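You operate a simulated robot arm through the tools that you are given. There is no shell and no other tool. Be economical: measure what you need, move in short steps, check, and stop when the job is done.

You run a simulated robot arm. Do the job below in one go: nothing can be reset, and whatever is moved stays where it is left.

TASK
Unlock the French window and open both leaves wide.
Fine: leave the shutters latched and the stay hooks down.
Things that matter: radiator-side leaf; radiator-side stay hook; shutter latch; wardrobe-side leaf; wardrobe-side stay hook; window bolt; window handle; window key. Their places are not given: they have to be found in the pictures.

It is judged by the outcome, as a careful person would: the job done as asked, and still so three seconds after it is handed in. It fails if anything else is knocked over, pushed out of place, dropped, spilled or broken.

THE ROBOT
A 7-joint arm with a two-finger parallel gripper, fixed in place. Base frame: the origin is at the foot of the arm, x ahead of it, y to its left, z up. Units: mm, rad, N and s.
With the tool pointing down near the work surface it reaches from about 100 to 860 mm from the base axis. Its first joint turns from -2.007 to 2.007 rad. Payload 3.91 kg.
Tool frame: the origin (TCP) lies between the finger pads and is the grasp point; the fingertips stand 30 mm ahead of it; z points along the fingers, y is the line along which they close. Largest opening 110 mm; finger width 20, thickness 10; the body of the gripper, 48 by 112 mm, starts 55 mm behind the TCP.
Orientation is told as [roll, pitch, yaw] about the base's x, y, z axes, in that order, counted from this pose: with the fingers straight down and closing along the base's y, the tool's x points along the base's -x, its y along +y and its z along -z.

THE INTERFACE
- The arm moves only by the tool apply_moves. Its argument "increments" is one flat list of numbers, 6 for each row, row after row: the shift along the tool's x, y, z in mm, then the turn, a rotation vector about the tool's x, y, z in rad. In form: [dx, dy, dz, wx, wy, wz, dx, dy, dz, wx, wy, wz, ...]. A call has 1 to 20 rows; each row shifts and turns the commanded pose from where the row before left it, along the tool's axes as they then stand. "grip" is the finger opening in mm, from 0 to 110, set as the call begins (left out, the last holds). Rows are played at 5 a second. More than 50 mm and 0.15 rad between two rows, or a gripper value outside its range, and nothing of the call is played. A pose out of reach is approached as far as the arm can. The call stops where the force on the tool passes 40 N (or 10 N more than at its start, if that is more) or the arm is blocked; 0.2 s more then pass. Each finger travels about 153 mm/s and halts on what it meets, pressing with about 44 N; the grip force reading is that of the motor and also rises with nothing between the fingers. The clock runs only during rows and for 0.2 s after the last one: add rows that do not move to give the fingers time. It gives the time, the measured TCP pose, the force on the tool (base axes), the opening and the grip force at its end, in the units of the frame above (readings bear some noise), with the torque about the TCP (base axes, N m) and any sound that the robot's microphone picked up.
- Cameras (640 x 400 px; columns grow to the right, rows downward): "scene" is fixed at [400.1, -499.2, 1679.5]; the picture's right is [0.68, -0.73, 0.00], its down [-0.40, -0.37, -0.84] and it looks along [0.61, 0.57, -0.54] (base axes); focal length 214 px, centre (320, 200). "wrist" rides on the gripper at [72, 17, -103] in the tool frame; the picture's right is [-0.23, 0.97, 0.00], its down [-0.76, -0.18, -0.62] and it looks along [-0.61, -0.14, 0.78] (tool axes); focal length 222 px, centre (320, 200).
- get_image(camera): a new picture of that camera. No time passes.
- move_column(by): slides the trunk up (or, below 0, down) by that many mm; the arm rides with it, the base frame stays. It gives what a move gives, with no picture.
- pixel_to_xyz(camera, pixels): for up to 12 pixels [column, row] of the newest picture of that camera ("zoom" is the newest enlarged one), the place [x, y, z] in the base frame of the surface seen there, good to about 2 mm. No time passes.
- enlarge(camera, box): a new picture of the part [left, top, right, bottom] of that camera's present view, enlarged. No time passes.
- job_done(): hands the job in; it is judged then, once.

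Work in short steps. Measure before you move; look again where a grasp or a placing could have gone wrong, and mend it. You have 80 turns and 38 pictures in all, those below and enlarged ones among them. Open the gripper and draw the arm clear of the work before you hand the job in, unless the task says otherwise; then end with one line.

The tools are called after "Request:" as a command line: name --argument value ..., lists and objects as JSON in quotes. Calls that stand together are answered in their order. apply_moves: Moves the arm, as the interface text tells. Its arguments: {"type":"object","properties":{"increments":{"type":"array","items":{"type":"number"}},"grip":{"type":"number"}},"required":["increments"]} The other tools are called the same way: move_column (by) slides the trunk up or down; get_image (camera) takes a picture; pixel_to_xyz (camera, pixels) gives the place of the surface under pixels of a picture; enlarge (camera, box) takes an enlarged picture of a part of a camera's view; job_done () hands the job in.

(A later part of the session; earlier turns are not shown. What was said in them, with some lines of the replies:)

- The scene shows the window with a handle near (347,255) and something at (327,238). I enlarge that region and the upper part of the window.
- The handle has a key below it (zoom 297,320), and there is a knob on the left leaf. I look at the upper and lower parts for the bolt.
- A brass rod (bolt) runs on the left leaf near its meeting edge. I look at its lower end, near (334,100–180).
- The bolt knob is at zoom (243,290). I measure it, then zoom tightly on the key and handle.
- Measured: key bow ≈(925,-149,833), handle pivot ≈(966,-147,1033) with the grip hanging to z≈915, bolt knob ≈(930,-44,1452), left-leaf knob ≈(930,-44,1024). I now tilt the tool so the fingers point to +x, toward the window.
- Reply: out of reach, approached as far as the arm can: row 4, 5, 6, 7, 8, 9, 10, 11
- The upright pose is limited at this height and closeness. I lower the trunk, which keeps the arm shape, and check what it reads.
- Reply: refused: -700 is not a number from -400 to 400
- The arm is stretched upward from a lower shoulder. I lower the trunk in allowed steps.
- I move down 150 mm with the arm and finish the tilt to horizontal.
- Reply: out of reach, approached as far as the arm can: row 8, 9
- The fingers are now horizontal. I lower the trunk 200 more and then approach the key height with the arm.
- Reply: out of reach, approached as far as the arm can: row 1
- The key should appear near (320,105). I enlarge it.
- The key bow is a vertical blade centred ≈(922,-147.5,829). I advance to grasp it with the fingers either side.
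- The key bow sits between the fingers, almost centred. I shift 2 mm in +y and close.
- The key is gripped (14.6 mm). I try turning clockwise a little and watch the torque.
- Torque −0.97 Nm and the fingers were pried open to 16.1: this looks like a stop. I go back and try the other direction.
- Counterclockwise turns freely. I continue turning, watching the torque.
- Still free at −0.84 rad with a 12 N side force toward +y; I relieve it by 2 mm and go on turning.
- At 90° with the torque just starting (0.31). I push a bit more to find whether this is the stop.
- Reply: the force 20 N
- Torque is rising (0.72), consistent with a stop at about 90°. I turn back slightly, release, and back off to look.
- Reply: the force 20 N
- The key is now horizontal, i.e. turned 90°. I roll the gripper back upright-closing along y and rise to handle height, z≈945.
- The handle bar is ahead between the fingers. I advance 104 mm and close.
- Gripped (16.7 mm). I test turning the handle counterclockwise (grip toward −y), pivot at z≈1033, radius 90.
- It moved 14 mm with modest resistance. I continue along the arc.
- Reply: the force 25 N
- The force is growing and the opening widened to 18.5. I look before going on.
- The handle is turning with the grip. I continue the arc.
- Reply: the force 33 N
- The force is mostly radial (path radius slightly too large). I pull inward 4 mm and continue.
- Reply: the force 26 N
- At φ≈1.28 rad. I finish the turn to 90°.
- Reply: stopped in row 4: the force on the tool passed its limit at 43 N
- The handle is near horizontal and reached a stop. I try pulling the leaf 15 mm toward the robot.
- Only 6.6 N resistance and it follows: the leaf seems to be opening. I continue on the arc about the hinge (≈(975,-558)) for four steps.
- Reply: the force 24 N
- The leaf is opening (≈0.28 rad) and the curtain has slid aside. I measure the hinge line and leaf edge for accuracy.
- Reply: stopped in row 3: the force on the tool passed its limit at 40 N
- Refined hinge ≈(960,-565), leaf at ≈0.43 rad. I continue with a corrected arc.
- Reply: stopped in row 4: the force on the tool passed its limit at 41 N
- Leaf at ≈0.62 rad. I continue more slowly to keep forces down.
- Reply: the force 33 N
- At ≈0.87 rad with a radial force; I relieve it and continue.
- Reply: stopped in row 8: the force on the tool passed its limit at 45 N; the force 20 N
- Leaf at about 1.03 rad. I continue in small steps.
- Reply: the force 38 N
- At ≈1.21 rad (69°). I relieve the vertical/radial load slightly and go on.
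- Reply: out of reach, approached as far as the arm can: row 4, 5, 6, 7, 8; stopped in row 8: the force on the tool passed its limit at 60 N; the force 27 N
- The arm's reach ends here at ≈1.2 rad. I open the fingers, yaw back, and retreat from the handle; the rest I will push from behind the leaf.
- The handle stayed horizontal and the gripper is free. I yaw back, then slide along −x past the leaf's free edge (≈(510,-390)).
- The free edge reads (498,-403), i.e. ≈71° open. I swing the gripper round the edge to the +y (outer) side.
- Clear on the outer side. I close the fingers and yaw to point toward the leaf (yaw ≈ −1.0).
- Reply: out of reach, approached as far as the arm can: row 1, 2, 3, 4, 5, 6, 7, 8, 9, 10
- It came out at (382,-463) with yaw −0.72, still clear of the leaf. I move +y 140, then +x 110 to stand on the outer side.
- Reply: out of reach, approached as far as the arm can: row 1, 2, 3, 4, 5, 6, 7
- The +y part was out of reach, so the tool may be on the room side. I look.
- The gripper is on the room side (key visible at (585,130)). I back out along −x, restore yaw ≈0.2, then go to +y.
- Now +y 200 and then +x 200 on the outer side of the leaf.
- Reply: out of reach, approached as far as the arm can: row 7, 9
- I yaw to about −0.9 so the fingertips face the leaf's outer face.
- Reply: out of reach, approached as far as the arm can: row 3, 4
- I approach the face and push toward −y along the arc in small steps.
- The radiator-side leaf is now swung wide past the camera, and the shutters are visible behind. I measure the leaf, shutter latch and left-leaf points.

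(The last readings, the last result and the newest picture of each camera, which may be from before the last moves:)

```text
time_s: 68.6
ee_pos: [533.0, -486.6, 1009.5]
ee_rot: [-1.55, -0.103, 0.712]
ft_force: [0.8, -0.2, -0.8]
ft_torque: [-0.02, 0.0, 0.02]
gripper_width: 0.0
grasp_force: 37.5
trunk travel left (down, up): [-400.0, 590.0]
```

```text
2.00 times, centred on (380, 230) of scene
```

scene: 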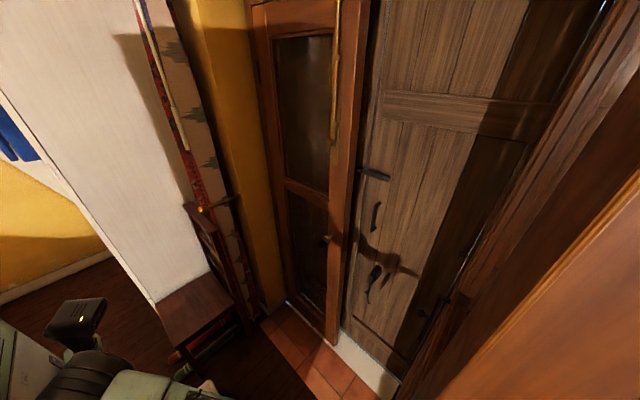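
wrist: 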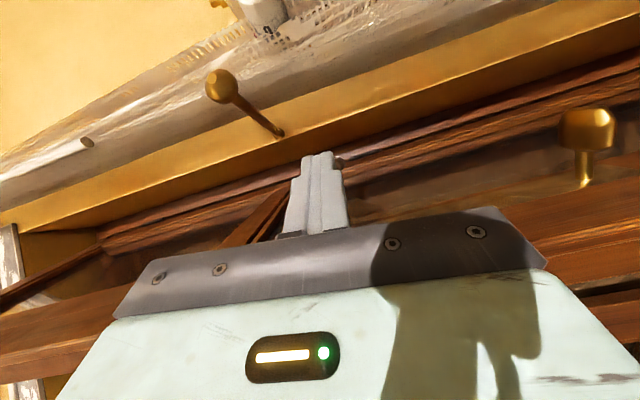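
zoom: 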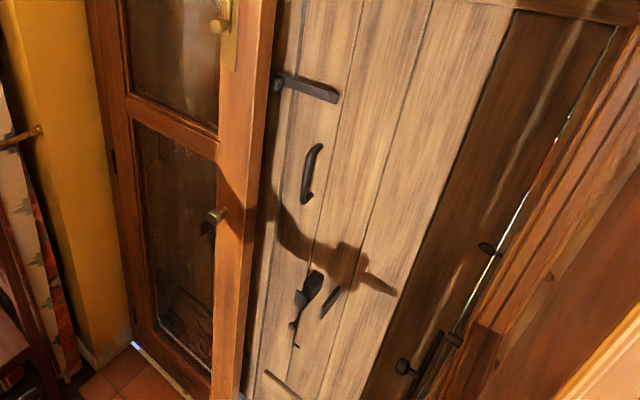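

The leaf edge is at (493,-532): ≈87° open. The bolt is next: I retract away from the leaf, turn the tool to face the window, keeping the vertical closing direction.

Request:
apply_moves --increments '[-22, 3, -12, 0, 0, 0, -22, 3, -12, 0, 0, 0, -22, 3, -12, 0, 0, 0, -22, 3, -12, 0, 0, 0, -22, 3, -12, 0, 0, 0, -22, 3, -12, 0, 0, 0, -22, 3, -12, 0, 0, 0, -22, 3, -12, 0, 0, 0, 0, 0, 0, -0.016, -0.121, 0, 0, 0, 0, -0.016, -0.121, 0, 0, 0, 0, -0.016, -0.121, 0, 0, 0, 0, -0.016, -0.121, 0, 0, 0, 0, -0.016, -0.121, 0, 0, 0, 0, -0.016, -0.121, 0, 0, 0, 0, -0.016, -0.121, 0, 0, 0, 0, 0, 0, 0]' --grip 50

Request:
move_column --by 400

```text
time_s: 72.0
ee_pos: [604.0, -296.7, 1004.5]
ee_rot: [-1.535, -0.131, 1.567]
ft_force: [-0.2, -1.2, 0.2]
ft_torque: [0.0, 0.03, 0.0]
gripper_width: 50.0
grasp_force: 0.1
trunk travel left (down, up): [-400.0, 590.0]
```

```text
time_s: 75.8
ee_pos: [604.3, -297.4, 1405.9]
ee_rot: [-1.535, -0.131, 1.567]
ft_force: [0.1, -0.8, 0.3]
ft_torque: [0.03, 0.01, 0.0]
gripper_width: 50.1
grasp_force: 0.1
trunk travel left (down, up): [-800.0, 190.0]
```

I square the roll and move to the front of the bolt knob at (800,-42,1452).

Request:
apply_moves --increments '[0, 0, 0, 0, 0, -0.13, -28.4, -5.1, 21.8, 0, 0, 0, -28.4, -5.1, 21.8, 0, 0, 0, -28.4, -5.1, 21.8, 0, 0, 0, -28.4, -5.1, 21.8, 0, 0, 0, -28.4, -5.1, 21.8, 0, 0, 0, -28.4, -5.1, 21.8, 0, 0, 0, -28.4, -5.1, 21.8, 0, 0, 0, -28.4, -5.1, 21.8, 0, 0, 0, -28.4, -5.1, 21.8, 0, 0, 0, 0, 0, 0, 0, 0, 0]'

Request:
get_image --camera "wrist"

```text
time_s: 78.2
ee_pos: [799.4, -38.4, 1442.1]
ee_rot: [-1.536, 0.001, 1.57]
ft_force: [-0.3, 0.4, -0.8]
ft_torque: [-0.02, 0.0, -0.01]
gripper_width: 50.1
grasp_force: 0.1
trunk travel left (down, up): [-800.0, 190.0]
```

```text
13 pictures are left
```

wrist: 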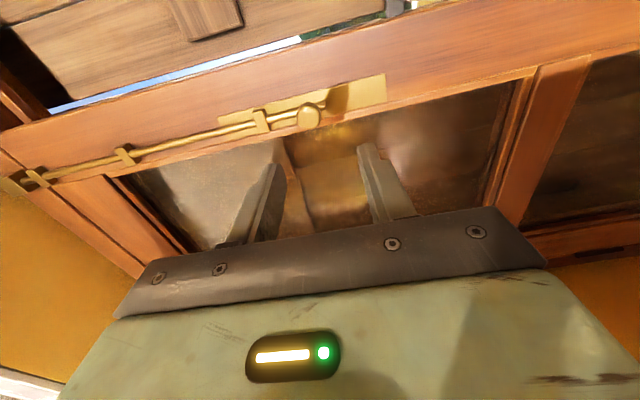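

The knob is at (308,115) in the wrist view. I measure it.

Request:
pixel_to_xyz --camera "wrist" --pixels '[[308, 115], [302, 108], [316, 122], [260, 120], [270, 130], [380, 90], [295, 112]]'

```text
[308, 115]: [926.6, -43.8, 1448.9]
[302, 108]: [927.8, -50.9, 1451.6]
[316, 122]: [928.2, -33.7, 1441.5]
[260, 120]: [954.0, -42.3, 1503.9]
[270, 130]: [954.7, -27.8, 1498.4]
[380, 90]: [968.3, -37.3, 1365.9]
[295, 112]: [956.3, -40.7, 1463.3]
```

Knob centre ≈(928,-43,1448). I advance with the fingers above and below it.

Request:
apply_moves --increments '[2, -4, 30, 0, 0, 0, 3, -4, 30, 0, 0, 0, 0, -2, 30, 0, 0, 0, 0, 0, 30, 0, 0, 0, 0, 0, 4, 0, 0, 0, 0, 0, 0, 0, 0, 0]'

Request:
enlarge --camera "wrist" --box '[240, 130, 400, 230]'

```text
time_s: 79.6
ee_pos: [925.4, -46.0, 1451.1]
ee_rot: [-1.537, -0.001, 1.572]
ft_force: [-0.3, -0.5, 0.3]
ft_torque: [0.01, -0.02, 0.02]
gripper_width: 50.3
grasp_force: 0.0
trunk travel left (down, up): [-800.0, 190.0]
```

```text
4.00 times, centred on (320, 180) of wrist
```

zoom: 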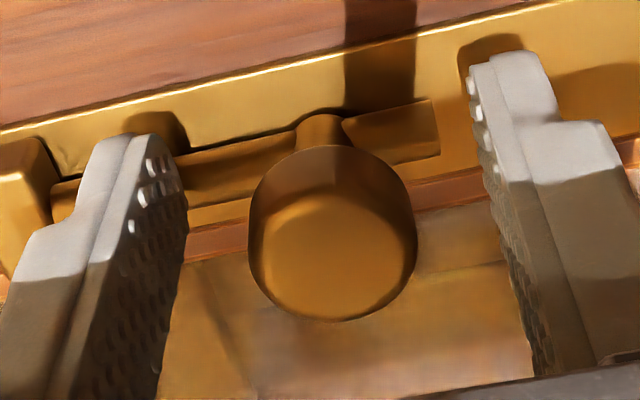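

Well placed around the knob. I close, then slide down (tool +y).

Request:
apply_moves --increments '[0, 0, 0, 0, 0, 0, 0, 0, 0, 0, 0, 0, 0, 0, 0, 0, 0, 0]' --grip 0

Request:
apply_moves --increments '[0, 5, 0, 0, 0, 0, 0, 5, 0, 0, 0, 0, 0, 5, 0, 0, 0, 0, 0, 5, 0, 0, 0, 0, 0, 0, 0, 0, 0, 0]'

```text
time_s: 80.4
ee_pos: [925.0, -44.1, 1450.4]
ee_rot: [-1.536, 0.0, 1.57]
ft_force: [-0.9, 0.8, -2.0]
ft_torque: [-0.03, 0.03, 0.01]
gripper_width: 25.0
grasp_force: 44.9
trunk travel left (down, up): [-800.0, 190.0]
```

```text
time_s: 81.6
ee_pos: [923.8, -44.8, 1428.2]
ee_rot: [-1.533, 0.0, 1.57]
ft_force: [3.9, -1.5, -1.6]
ft_torque: [-0.01, 0.03, -0.37]
gripper_width: 24.6
grasp_force: 45.2
trunk travel left (down, up): [-800.0, 190.0]
```

It slides down freely. I continue until it reaches its stop.

Request:
apply_moves --increments '[0, 5, 0, 0, 0, 0, 0, 5, 0, 0, 0, 0, 0, 5, 0, 0, 0, 0, 0, 5, 0, 0, 0, 0, 0, 5, 0, 0, 0, 0, 0, 5, 0, 0, 0, 0, 0, 5, 0, 0, 0, 0, 0, 5, 0, 0, 0, 0, 0, 0, 0, 0, 0, 0]'

```text
time_s: 82.5
ee_pos: [923.6, -46.8, 1425.5]
ee_rot: [-1.56, -0.004, 1.571]
ft_force: [4.5, 1.5, 7.9]
ft_torque: [0.03, -0.16, -0.18]
gripper_width: 24.9
grasp_force: 45.4
trunk travel left (down, up): [-800.0, 190.0]
stopped in row 4: the force on the tool passed its limit at 43 N (the readings are from after the stop); the commanded pose is now the measured one
```

The bolt hit its stop after 25 mm, matching a full withdrawal. Holding z constant, I gently pull on the knob to test whether the leaf comes; I also measure obstacles on the wardrobe side.

Request:
pixel_to_xyz --camera "scene" --pixels '[[130, 150], [205, 210], [185, 100], [195, 130], [215, 240], [200, 290], [235, 150], [160, 40], [200, 170], [262, 60], [230, 200], [190, 320]]'

Request:
apply_moves --increments '[0, 0, -4, 0, 0, 0, 0, 0, -5, 0, 0.01, 0, 0, 0, -6, 0, 0.02, 0, 0, 0, 0, 0, 0, 0]'

```text
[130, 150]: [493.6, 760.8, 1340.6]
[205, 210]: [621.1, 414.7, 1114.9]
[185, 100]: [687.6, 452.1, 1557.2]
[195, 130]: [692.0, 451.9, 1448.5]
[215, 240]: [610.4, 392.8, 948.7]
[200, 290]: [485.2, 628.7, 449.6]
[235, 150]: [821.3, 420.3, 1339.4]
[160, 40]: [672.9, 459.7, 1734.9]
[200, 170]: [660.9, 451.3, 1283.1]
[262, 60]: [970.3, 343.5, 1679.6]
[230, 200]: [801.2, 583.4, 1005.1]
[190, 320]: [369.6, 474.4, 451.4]
```

```text
time_s: 83.5
ee_pos: [908.4, -44.4, 1425.7]
ee_rot: [-1.56, -0.004, 1.541]
ft_force: [1.5, 1.6, 15.9]
ft_torque: [0.08, -0.23, 0.71]
gripper_width: 25.0
grasp_force: 44.6
trunk travel left (down, up): [-800.0, 190.0]
```

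The leaf follows freely. There are things near (620,400,1000) on the wardrobe side, so I look at them closely before swinging.

Request:
enlarge --camera "scene" --box '[140, 160, 300, 340]'

Request:
pixel_to_xyz --camera "zoom" --pixels '[[180, 150], [190, 165], [210, 140], [260, 135], [270, 200], [320, 150], [215, 260], [180, 120], [230, 300], [320, 250], [150, 80], [250, 230]]'

```text
2.22 times, centred on (220, 250) of scene
```

zoom: 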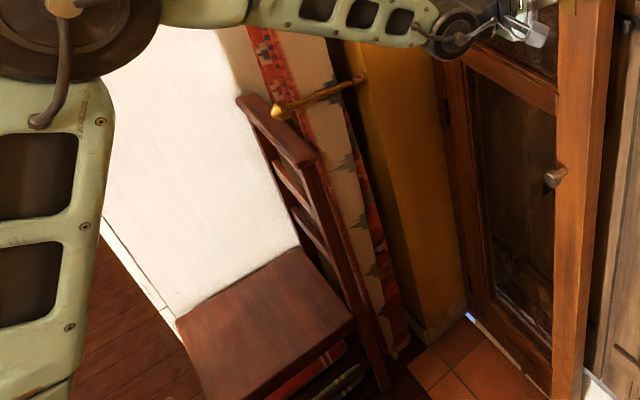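

```text
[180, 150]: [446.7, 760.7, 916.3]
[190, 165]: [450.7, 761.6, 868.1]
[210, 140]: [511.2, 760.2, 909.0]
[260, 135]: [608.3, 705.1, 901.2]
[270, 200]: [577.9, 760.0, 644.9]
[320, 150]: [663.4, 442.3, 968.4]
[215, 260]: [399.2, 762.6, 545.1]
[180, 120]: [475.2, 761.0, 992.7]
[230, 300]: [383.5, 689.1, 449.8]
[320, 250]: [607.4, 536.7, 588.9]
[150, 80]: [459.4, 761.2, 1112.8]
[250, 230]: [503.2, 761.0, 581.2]
```

A chair stands there (back's front post near (610,393), top ≈950) plus the stay hook at (621,414,1115). I measure the chair's nearest points so the leaf stops short of it.

Request:
pixel_to_xyz --camera "zoom" --pixels '[[312, 155], [317, 158], [305, 163], [318, 175], [328, 210], [345, 270], [360, 320], [380, 380], [240, 100], [278, 112], [310, 97], [350, 325]]'

```text
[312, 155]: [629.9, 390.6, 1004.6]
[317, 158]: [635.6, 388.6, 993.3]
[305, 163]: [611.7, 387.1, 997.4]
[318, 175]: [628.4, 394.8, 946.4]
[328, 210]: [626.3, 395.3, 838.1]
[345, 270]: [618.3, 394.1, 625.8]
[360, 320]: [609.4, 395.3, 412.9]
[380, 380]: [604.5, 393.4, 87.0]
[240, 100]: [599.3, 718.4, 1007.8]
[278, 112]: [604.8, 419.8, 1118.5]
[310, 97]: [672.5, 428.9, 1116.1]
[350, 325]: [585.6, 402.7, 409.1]
```

Chair top corner ≈(636,387,1000): the leaf must stop at about 78°. I continue pulling along the arc about hinge (960,423).

Request:
apply_moves --increments '[0, -0.7, 0, 0, 0, 0, -1.8, 0, -18.7, 0, 0.04, 0, -1.8, 0, -18.7, 0, 0.04, 0, -1.8, 0, -18.7, 0, 0.04, 0, -1.8, 0, -18.7, 0, 0.04, 0, -1.8, 0, -18.7, 0, 0.04, 0, -1.8, 0, -18.7, 0, 0.04, 0, 0, 0, 0, 0, 0, 0]'

```text
time_s: 85.3
ee_pos: [797.1, -15.4, 1426.3]
ee_rot: [-1.552, 0.003, 1.307]
ft_force: [6.8, 24.0, 3.0]
ft_torque: [0.05, -0.02, 1.15]
gripper_width: 24.9
grasp_force: 45.1
trunk travel left (down, up): [-800.0, 190.0]
```

Following well (θ≈0.28). I continue with a slight correction toward +y.

Request:
apply_moves --increments '[-3, 0, 0, 0, 0, 0, -2.3, 0, -18.7, 0, 0.04, 0, -2.3, 0, -18.7, 0, 0.04, 0, -2.3, 0, -18.7, 0, 0.04, 0, -2.3, 0, -18.7, 0, 0.04, 0, -2.3, 0, -18.7, 0, 0.04, 0, -2.3, 0, -18.7, 0, 0.04, 0, -2.3, 0, -18.7, 0, 0.04, 0, 0, 0, 0, 0, 0, 0]'

```text
time_s: 87.0
ee_pos: [693.5, 30.7, 1428.5]
ee_rot: [-1.558, 0.001, 1.027]
ft_force: [-13.6, -19.0, 1.6]
ft_torque: [-0.18, -0.16, -0.26]
gripper_width: 0.0
grasp_force: 37.4
trunk travel left (down, up): [-800.0, 190.0]
stopped in row 8: the force on the tool passed its limit at 43 N (the readings are from after the stop); the commanded pose is now the measured one
```

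The fingers slipped off the knob (opening 0). I look at where the leaf stands.

Request:
get_image --camera "scene"

Request:
get_image --camera "wrist"

```text
10 pictures are left
```

scene: 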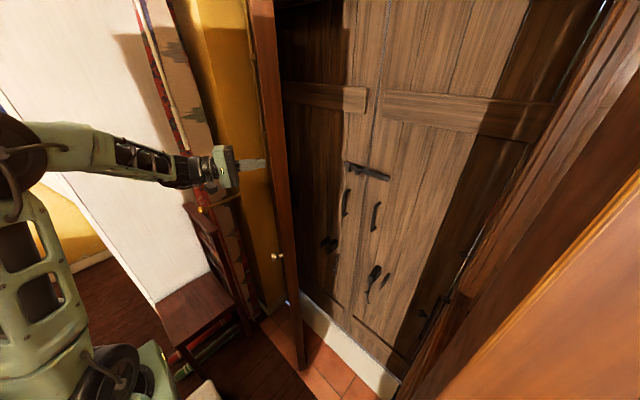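

```text
9 pictures are left
```

wrist: 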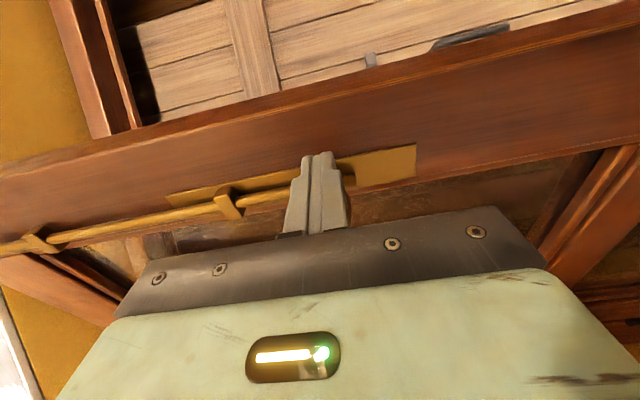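

The leaf is ≈0.55 rad open. I measure its free edge and back the gripper off.

Request:
pixel_to_xyz --camera "scene" --pixels '[[283, 180], [278, 120], [290, 240], [276, 200], [276, 257]]'

Request:
apply_moves --increments '[0, 0, -20, 0, 0, 0, 0, 0, -25, 0, 0, 0, 0, 0, -25, 0, 0, 0, 0, 0, -25, 0, 0, 0, 0, 0, 0, 0, 0, 0]'

```text
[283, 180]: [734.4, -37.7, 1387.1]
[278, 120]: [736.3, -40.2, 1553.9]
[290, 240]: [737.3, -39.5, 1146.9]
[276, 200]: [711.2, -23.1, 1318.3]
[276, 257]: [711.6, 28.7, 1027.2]
```

```text
time_s: 88.2
ee_pos: [611.5, 82.3, 1429.1]
ee_rot: [-1.556, 0.004, 1.036]
ft_force: [-0.3, 0.0, -0.2]
ft_torque: [-0.01, 0.01, -0.01]
gripper_width: 0.2
grasp_force: 38.0
trunk travel left (down, up): [-800.0, 190.0]
```

Leaf at θ≈0.5, edge corner (735,-40). I move the tool to −y past the edge, then yaw to +1.2 so the fingers can hook behind the leaf.

Request:
apply_moves --increments '[25, 0, 14.8, 0, 0, 0, 25, 0, 14.8, 0, 0, 0, 25, 0, 14.8, 0, 0, 0, 25, 0, 14.8, 0, 0, 0, 25, 0, 14.8, 0, 0, 0, 25, 0, 14.8, 0, 0, 0, 25, 0, 14.8, 0, 0, 0, 25, 0, 14.8, 0, 0, 0, 0, 0, 0, 0, 0, 0]'

Request:
apply_moves --increments '[0, 0, 0, 0, -0.135, 0, 0, 0, 0, 0, -0.135, 0, 0, 0, 0, 0, -0.135, 0, 0, 0, 0, 0, -0.135, 0, 0, 0, 0, 0, -0.135, 0, 0, 0, 0, 0, -0.135, 0, 0, 0, 0, 0, -0.135, 0, 0, 0, 0, 0, -0.135, 0, 0, 0, 0, 0, -0.135, 0, 0, 0, 0, 0, -0.135, 0, 0, 0, 0, 0, -0.135, 0, 0, 0, 0, 0, -0.135, 0, 0, 0, 0, 0, -0.135, 0, 0, 0, 0, 0, 0, 0]'

```text
time_s: 90.2
ee_pos: [611.9, -148.8, 1428.7]
ee_rot: [-1.556, 0.004, 1.037]
ft_force: [-0.1, 0.3, -0.2]
ft_torque: [0.03, 0.0, -0.01]
gripper_width: 0.0
grasp_force: 37.3
trunk travel left (down, up): [-800.0, 190.0]
```

```text
time_s: 93.2
ee_pos: [634.1, -148.7, 1408.8]
ee_rot: [-1.568, -0.018, 2.791]
ft_force: [-0.3, 0.1, -0.5]
ft_torque: [0.0, 0.03, -0.02]
gripper_width: 0.0
grasp_force: 37.8
out of reach, approached as far as the arm can: row 1, 2, 3
trunk travel left (down, up): [-800.0, 190.0]
```

I move behind the free edge to TCP (800,-100), then +y 90 into the gap behind the leaf.

Request:
apply_moves --increments '[23.2, 0, 17.2, 0, 0, 0, 23.2, 0, 17.2, 0, 0, 0, 23.2, 0, 17.2, 0, 0, 0, 23.2, 0, 17.2, 0, 0, 0, 23.2, 0, 17.2, 0, 0, 0, 23.2, 0, 17.2, 0, 0, 0, -7.7, 0, 21, 0, 0, 0, -7.7, 0, 21, 0, 0, 0, -7.7, 0, 21, 0, 0, 0, -7.7, 0, 21, 0, 0, 0, 0, 0, 0, 0, 0, 0]'

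Request:
get_image --camera "scene"

```text
time_s: 95.6
ee_pos: [801.3, -9.4, 1407.1]
ee_rot: [-1.57, -0.015, 2.791]
ft_force: [-0.7, -0.1, 0.5]
ft_torque: [0.01, 0.0, 0.01]
gripper_width: 0.0
grasp_force: 37.4
trunk travel left (down, up): [-800.0, 190.0]
```

```text
8 pictures are left
```

scene: 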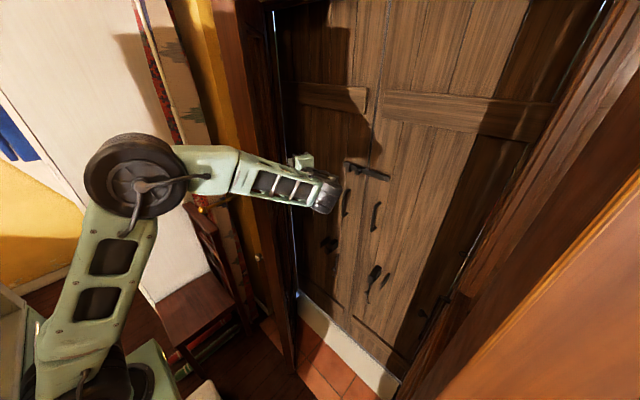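

The leaf appears to have swung further already. I measure it.

Request:
pixel_to_xyz --camera "scene" --pixels '[[257, 256], [243, 60], [250, 110], [275, 110], [280, 280], [262, 80], [290, 330], [250, 230], [238, 30]]'

```text
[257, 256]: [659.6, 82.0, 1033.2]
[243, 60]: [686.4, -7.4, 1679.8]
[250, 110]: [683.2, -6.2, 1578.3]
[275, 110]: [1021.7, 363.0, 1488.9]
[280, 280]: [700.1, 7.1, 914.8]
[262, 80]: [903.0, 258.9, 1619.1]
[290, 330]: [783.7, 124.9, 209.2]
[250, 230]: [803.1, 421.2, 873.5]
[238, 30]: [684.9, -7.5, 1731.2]
```

Leaf at θ≈0.65. I yaw to 1.5 and push with the fingertip along the arc to about θ=1.1.

Request:
apply_moves --increments '[0, 0, 0, 0, -0.14, 0, 0, 0, 0, 0, -0.14, 0, -27, 0, 11.5, 0, 0, 0, -27, 0, 11.5, 0, 0, 0, -27, 0, 11.5, 0, 0, 0, -19.5, 0, 13.4, 0, 0, 0, -19.5, 0, 13.4, 0, 0, 0, -19.5, 0, 13.4, 0, 0, 0, -19.5, 0, 13.4, 0, 0, 0, -14.7, 0, 16, 0, 0, 0, -14.7, 0, 16, 0, 0, 0, -14.7, 0, 16, 0, 0, 0, -14.7, 0, 16, 0, 0, 0, 0, 0, 0, 0, 0, 0]'

Request:
get_image --camera "scene"

```text
time_s: 98.6
ee_pos: [592.8, 158.8, 1410.8]
ee_rot: [-1.576, -0.014, 3.07]
ft_force: [0.3, 0.7, 0.1]
ft_torque: [0.01, -0.01, -0.01]
gripper_width: 0.0
grasp_force: 38.2
trunk travel left (down, up): [-800.0, 190.0]
```

```text
7 pictures are left
```

scene: 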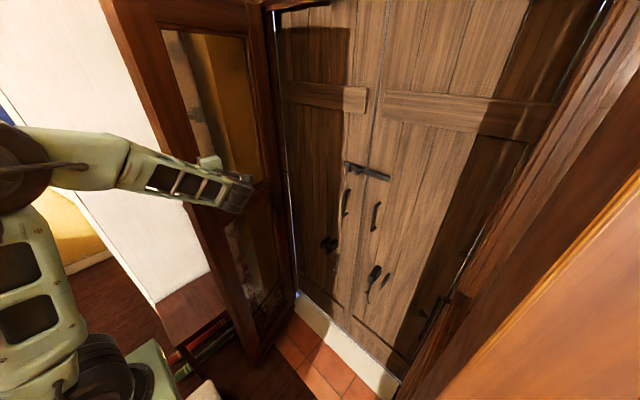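

The leaf is being pushed open nicely. I measure its free edge and hinge side to get the angle.

Request:
pixel_to_xyz --camera "scene" --pixels '[[110, 20], [150, 110], [150, 20], [260, 60], [270, 150], [135, 60], [225, 300], [245, 345], [285, 250]]'

```text
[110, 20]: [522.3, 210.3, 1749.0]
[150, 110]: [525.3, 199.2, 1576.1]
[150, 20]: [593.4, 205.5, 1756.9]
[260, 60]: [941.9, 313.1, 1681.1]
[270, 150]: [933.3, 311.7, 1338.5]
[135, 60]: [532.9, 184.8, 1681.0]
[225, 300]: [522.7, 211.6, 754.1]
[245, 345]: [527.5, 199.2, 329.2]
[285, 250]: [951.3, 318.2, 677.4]
```

The face line gives θ≈1.25 (72°) about a hinge at ≈(960,370), so the chair (y≥387) stays clear even near 88°. I push 86 mm more in +y, to ≈85°.

Request:
apply_moves --increments '[-0.9, 0, 12.3, 0, 0, 0, -0.9, 0, 12.3, 0, 0, 0, -0.9, 0, 12.3, 0, 0, 0, -0.9, 0, 12.3, 0, 0, 0, -0.9, 0, 12.3, 0, 0, 0, -0.9, 0, 12.3, 0, 0, 0, -0.9, 0, 12.3, 0, 0, 0, 0, 0, 0, 0, 0, 0]'

Request:
get_image --camera "scene"

Request:
pixel_to_xyz --camera "scene" --pixels '[[20, 20], [60, 60], [100, 30], [130, 100], [150, 200], [260, 60], [270, 150], [200, 340], [600, 260], [480, 390]]'

```text
time_s: 100.4
ee_pos: [593.6, 244.4, 1409.7]
ee_rot: [-1.574, -0.013, 3.07]
ft_force: [1.2, -0.8, -0.8]
ft_torque: [0.02, 0.0, -0.02]
gripper_width: 0.0
grasp_force: 37.4
trunk travel left (down, up): [-800.0, 190.0]
```

```text
6 pictures are left
```

scene: 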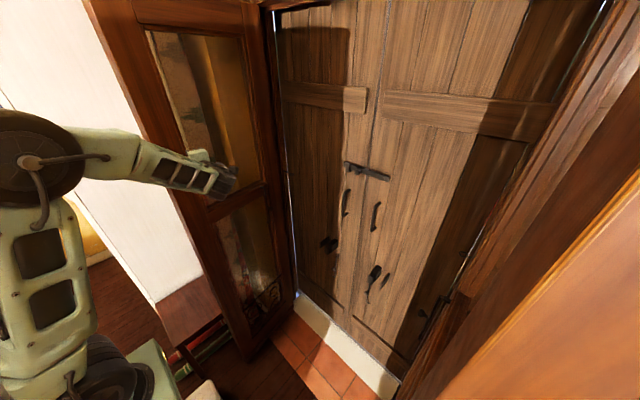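

```text
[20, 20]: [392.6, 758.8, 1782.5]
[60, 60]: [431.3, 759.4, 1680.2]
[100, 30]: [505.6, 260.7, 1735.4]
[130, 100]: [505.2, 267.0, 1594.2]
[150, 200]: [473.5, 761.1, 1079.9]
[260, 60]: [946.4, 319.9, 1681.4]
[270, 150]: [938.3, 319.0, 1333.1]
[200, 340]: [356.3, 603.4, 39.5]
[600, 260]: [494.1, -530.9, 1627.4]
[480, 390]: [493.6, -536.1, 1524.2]
```

Leaf at ≈80°; the tip is against the glass recess. I back off, shift 50 mm toward the free edge (stile) and push a little more to ≈86°.

Request:
apply_moves --increments '[0, 0, -20, 0, 0, 0, 0, 0, -20, 0, 0, 0, -25, 0, 0, 0, 0, 0, -25, 0, 0, 0, 0, 0, 0, 0, 10, 0, 0, 0, 0, 0, 9, 0, 0, 0, 0, 0, 8, 0, 0, 0, 0, 0, 8, 0, 0, 0, 0, 0, 8, 0, 0, 0, 0, 0, 8, 0, 0, 0, 0, 0, 6, 0, 0, 0, 0, 0, 0, 0, 0, 0]'

Request:
get_image --camera "scene"

Request:
pixel_to_xyz --camera "scene" --pixels '[[95, 40], [105, 30], [120, 50], [130, 100], [260, 60], [270, 150], [150, 20]]'

```text
time_s: 103.0
ee_pos: [544.7, 265.5, 1410.7]
ee_rot: [-1.574, -0.012, 3.069]
ft_force: [-0.5, 0.1, -0.9]
ft_torque: [0.01, -0.02, 0.01]
gripper_width: 0.3
grasp_force: 38.1
trunk travel left (down, up): [-800.0, 190.0]
```

```text
5 pictures are left
```

scene: 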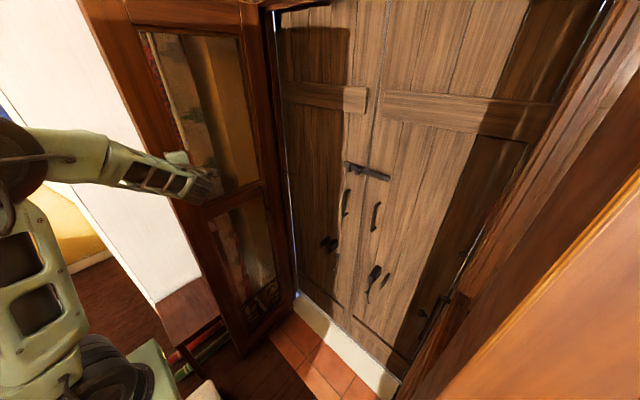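

```text
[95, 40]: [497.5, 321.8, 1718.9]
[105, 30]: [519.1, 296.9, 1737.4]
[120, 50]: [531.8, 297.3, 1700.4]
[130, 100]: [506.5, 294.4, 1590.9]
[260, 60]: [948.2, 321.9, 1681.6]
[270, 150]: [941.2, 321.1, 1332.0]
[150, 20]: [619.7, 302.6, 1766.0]
```

The wardrobe-side leaf is at ≈87°. I draw the arm clear along −y and open the gripper.

Request:
apply_moves --increments '[0, 0, -20, 0, 0, 0, 0, 0, -25, 0, 0, 0, 0, 0, -25, 0, 0, 0, 0, 0, -25, 0, 0, 0, 0, 0, -25, 0, 0, 0, 0, 0, -25, 0, 0, 0, 0, 0, -25, 0, 0, 0, 0, 0, 0, 0, 0, 0]' --grip 50

Request:
get_image --camera "scene"

Request:
pixel_to_xyz --camera "scene" --pixels '[[105, 30], [260, 60], [600, 260], [480, 390], [375, 175]]'

```text
time_s: 104.8
ee_pos: [531.8, 93.4, 1410.4]
ee_rot: [-1.57, -0.014, 3.07]
ft_force: [0.3, 0.2, -0.5]
ft_torque: [-0.02, -0.03, -0.01]
gripper_width: 50.0
grasp_force: 0.1
trunk travel left (down, up): [-800.0, 190.0]
```

```text
4 pictures are left
```

scene: 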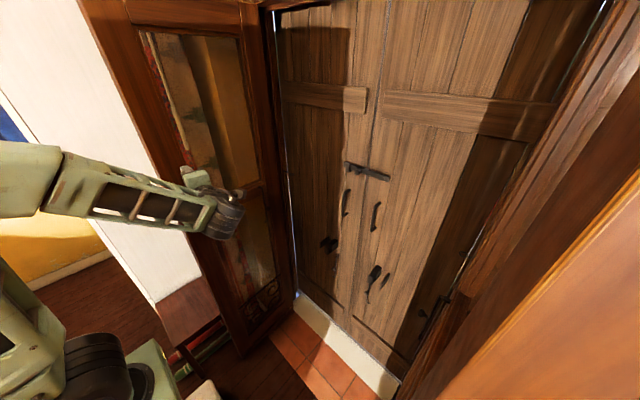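

```text
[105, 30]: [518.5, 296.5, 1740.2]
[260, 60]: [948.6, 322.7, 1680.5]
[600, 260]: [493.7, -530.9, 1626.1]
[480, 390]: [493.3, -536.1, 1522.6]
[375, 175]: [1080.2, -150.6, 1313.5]
```

Both leaves stand still at ≈87–90°, the shutter latch reads the same place as before, and the arm is clear of both leaves. I hand in.

Request:
job_done

```text
The job is handed in.
```

The French window is unlocked, with the key, handle and bolt all released. Both leaves stand open at about 87–90°. The shutters are still latched, and I left the stay hooks untouched.
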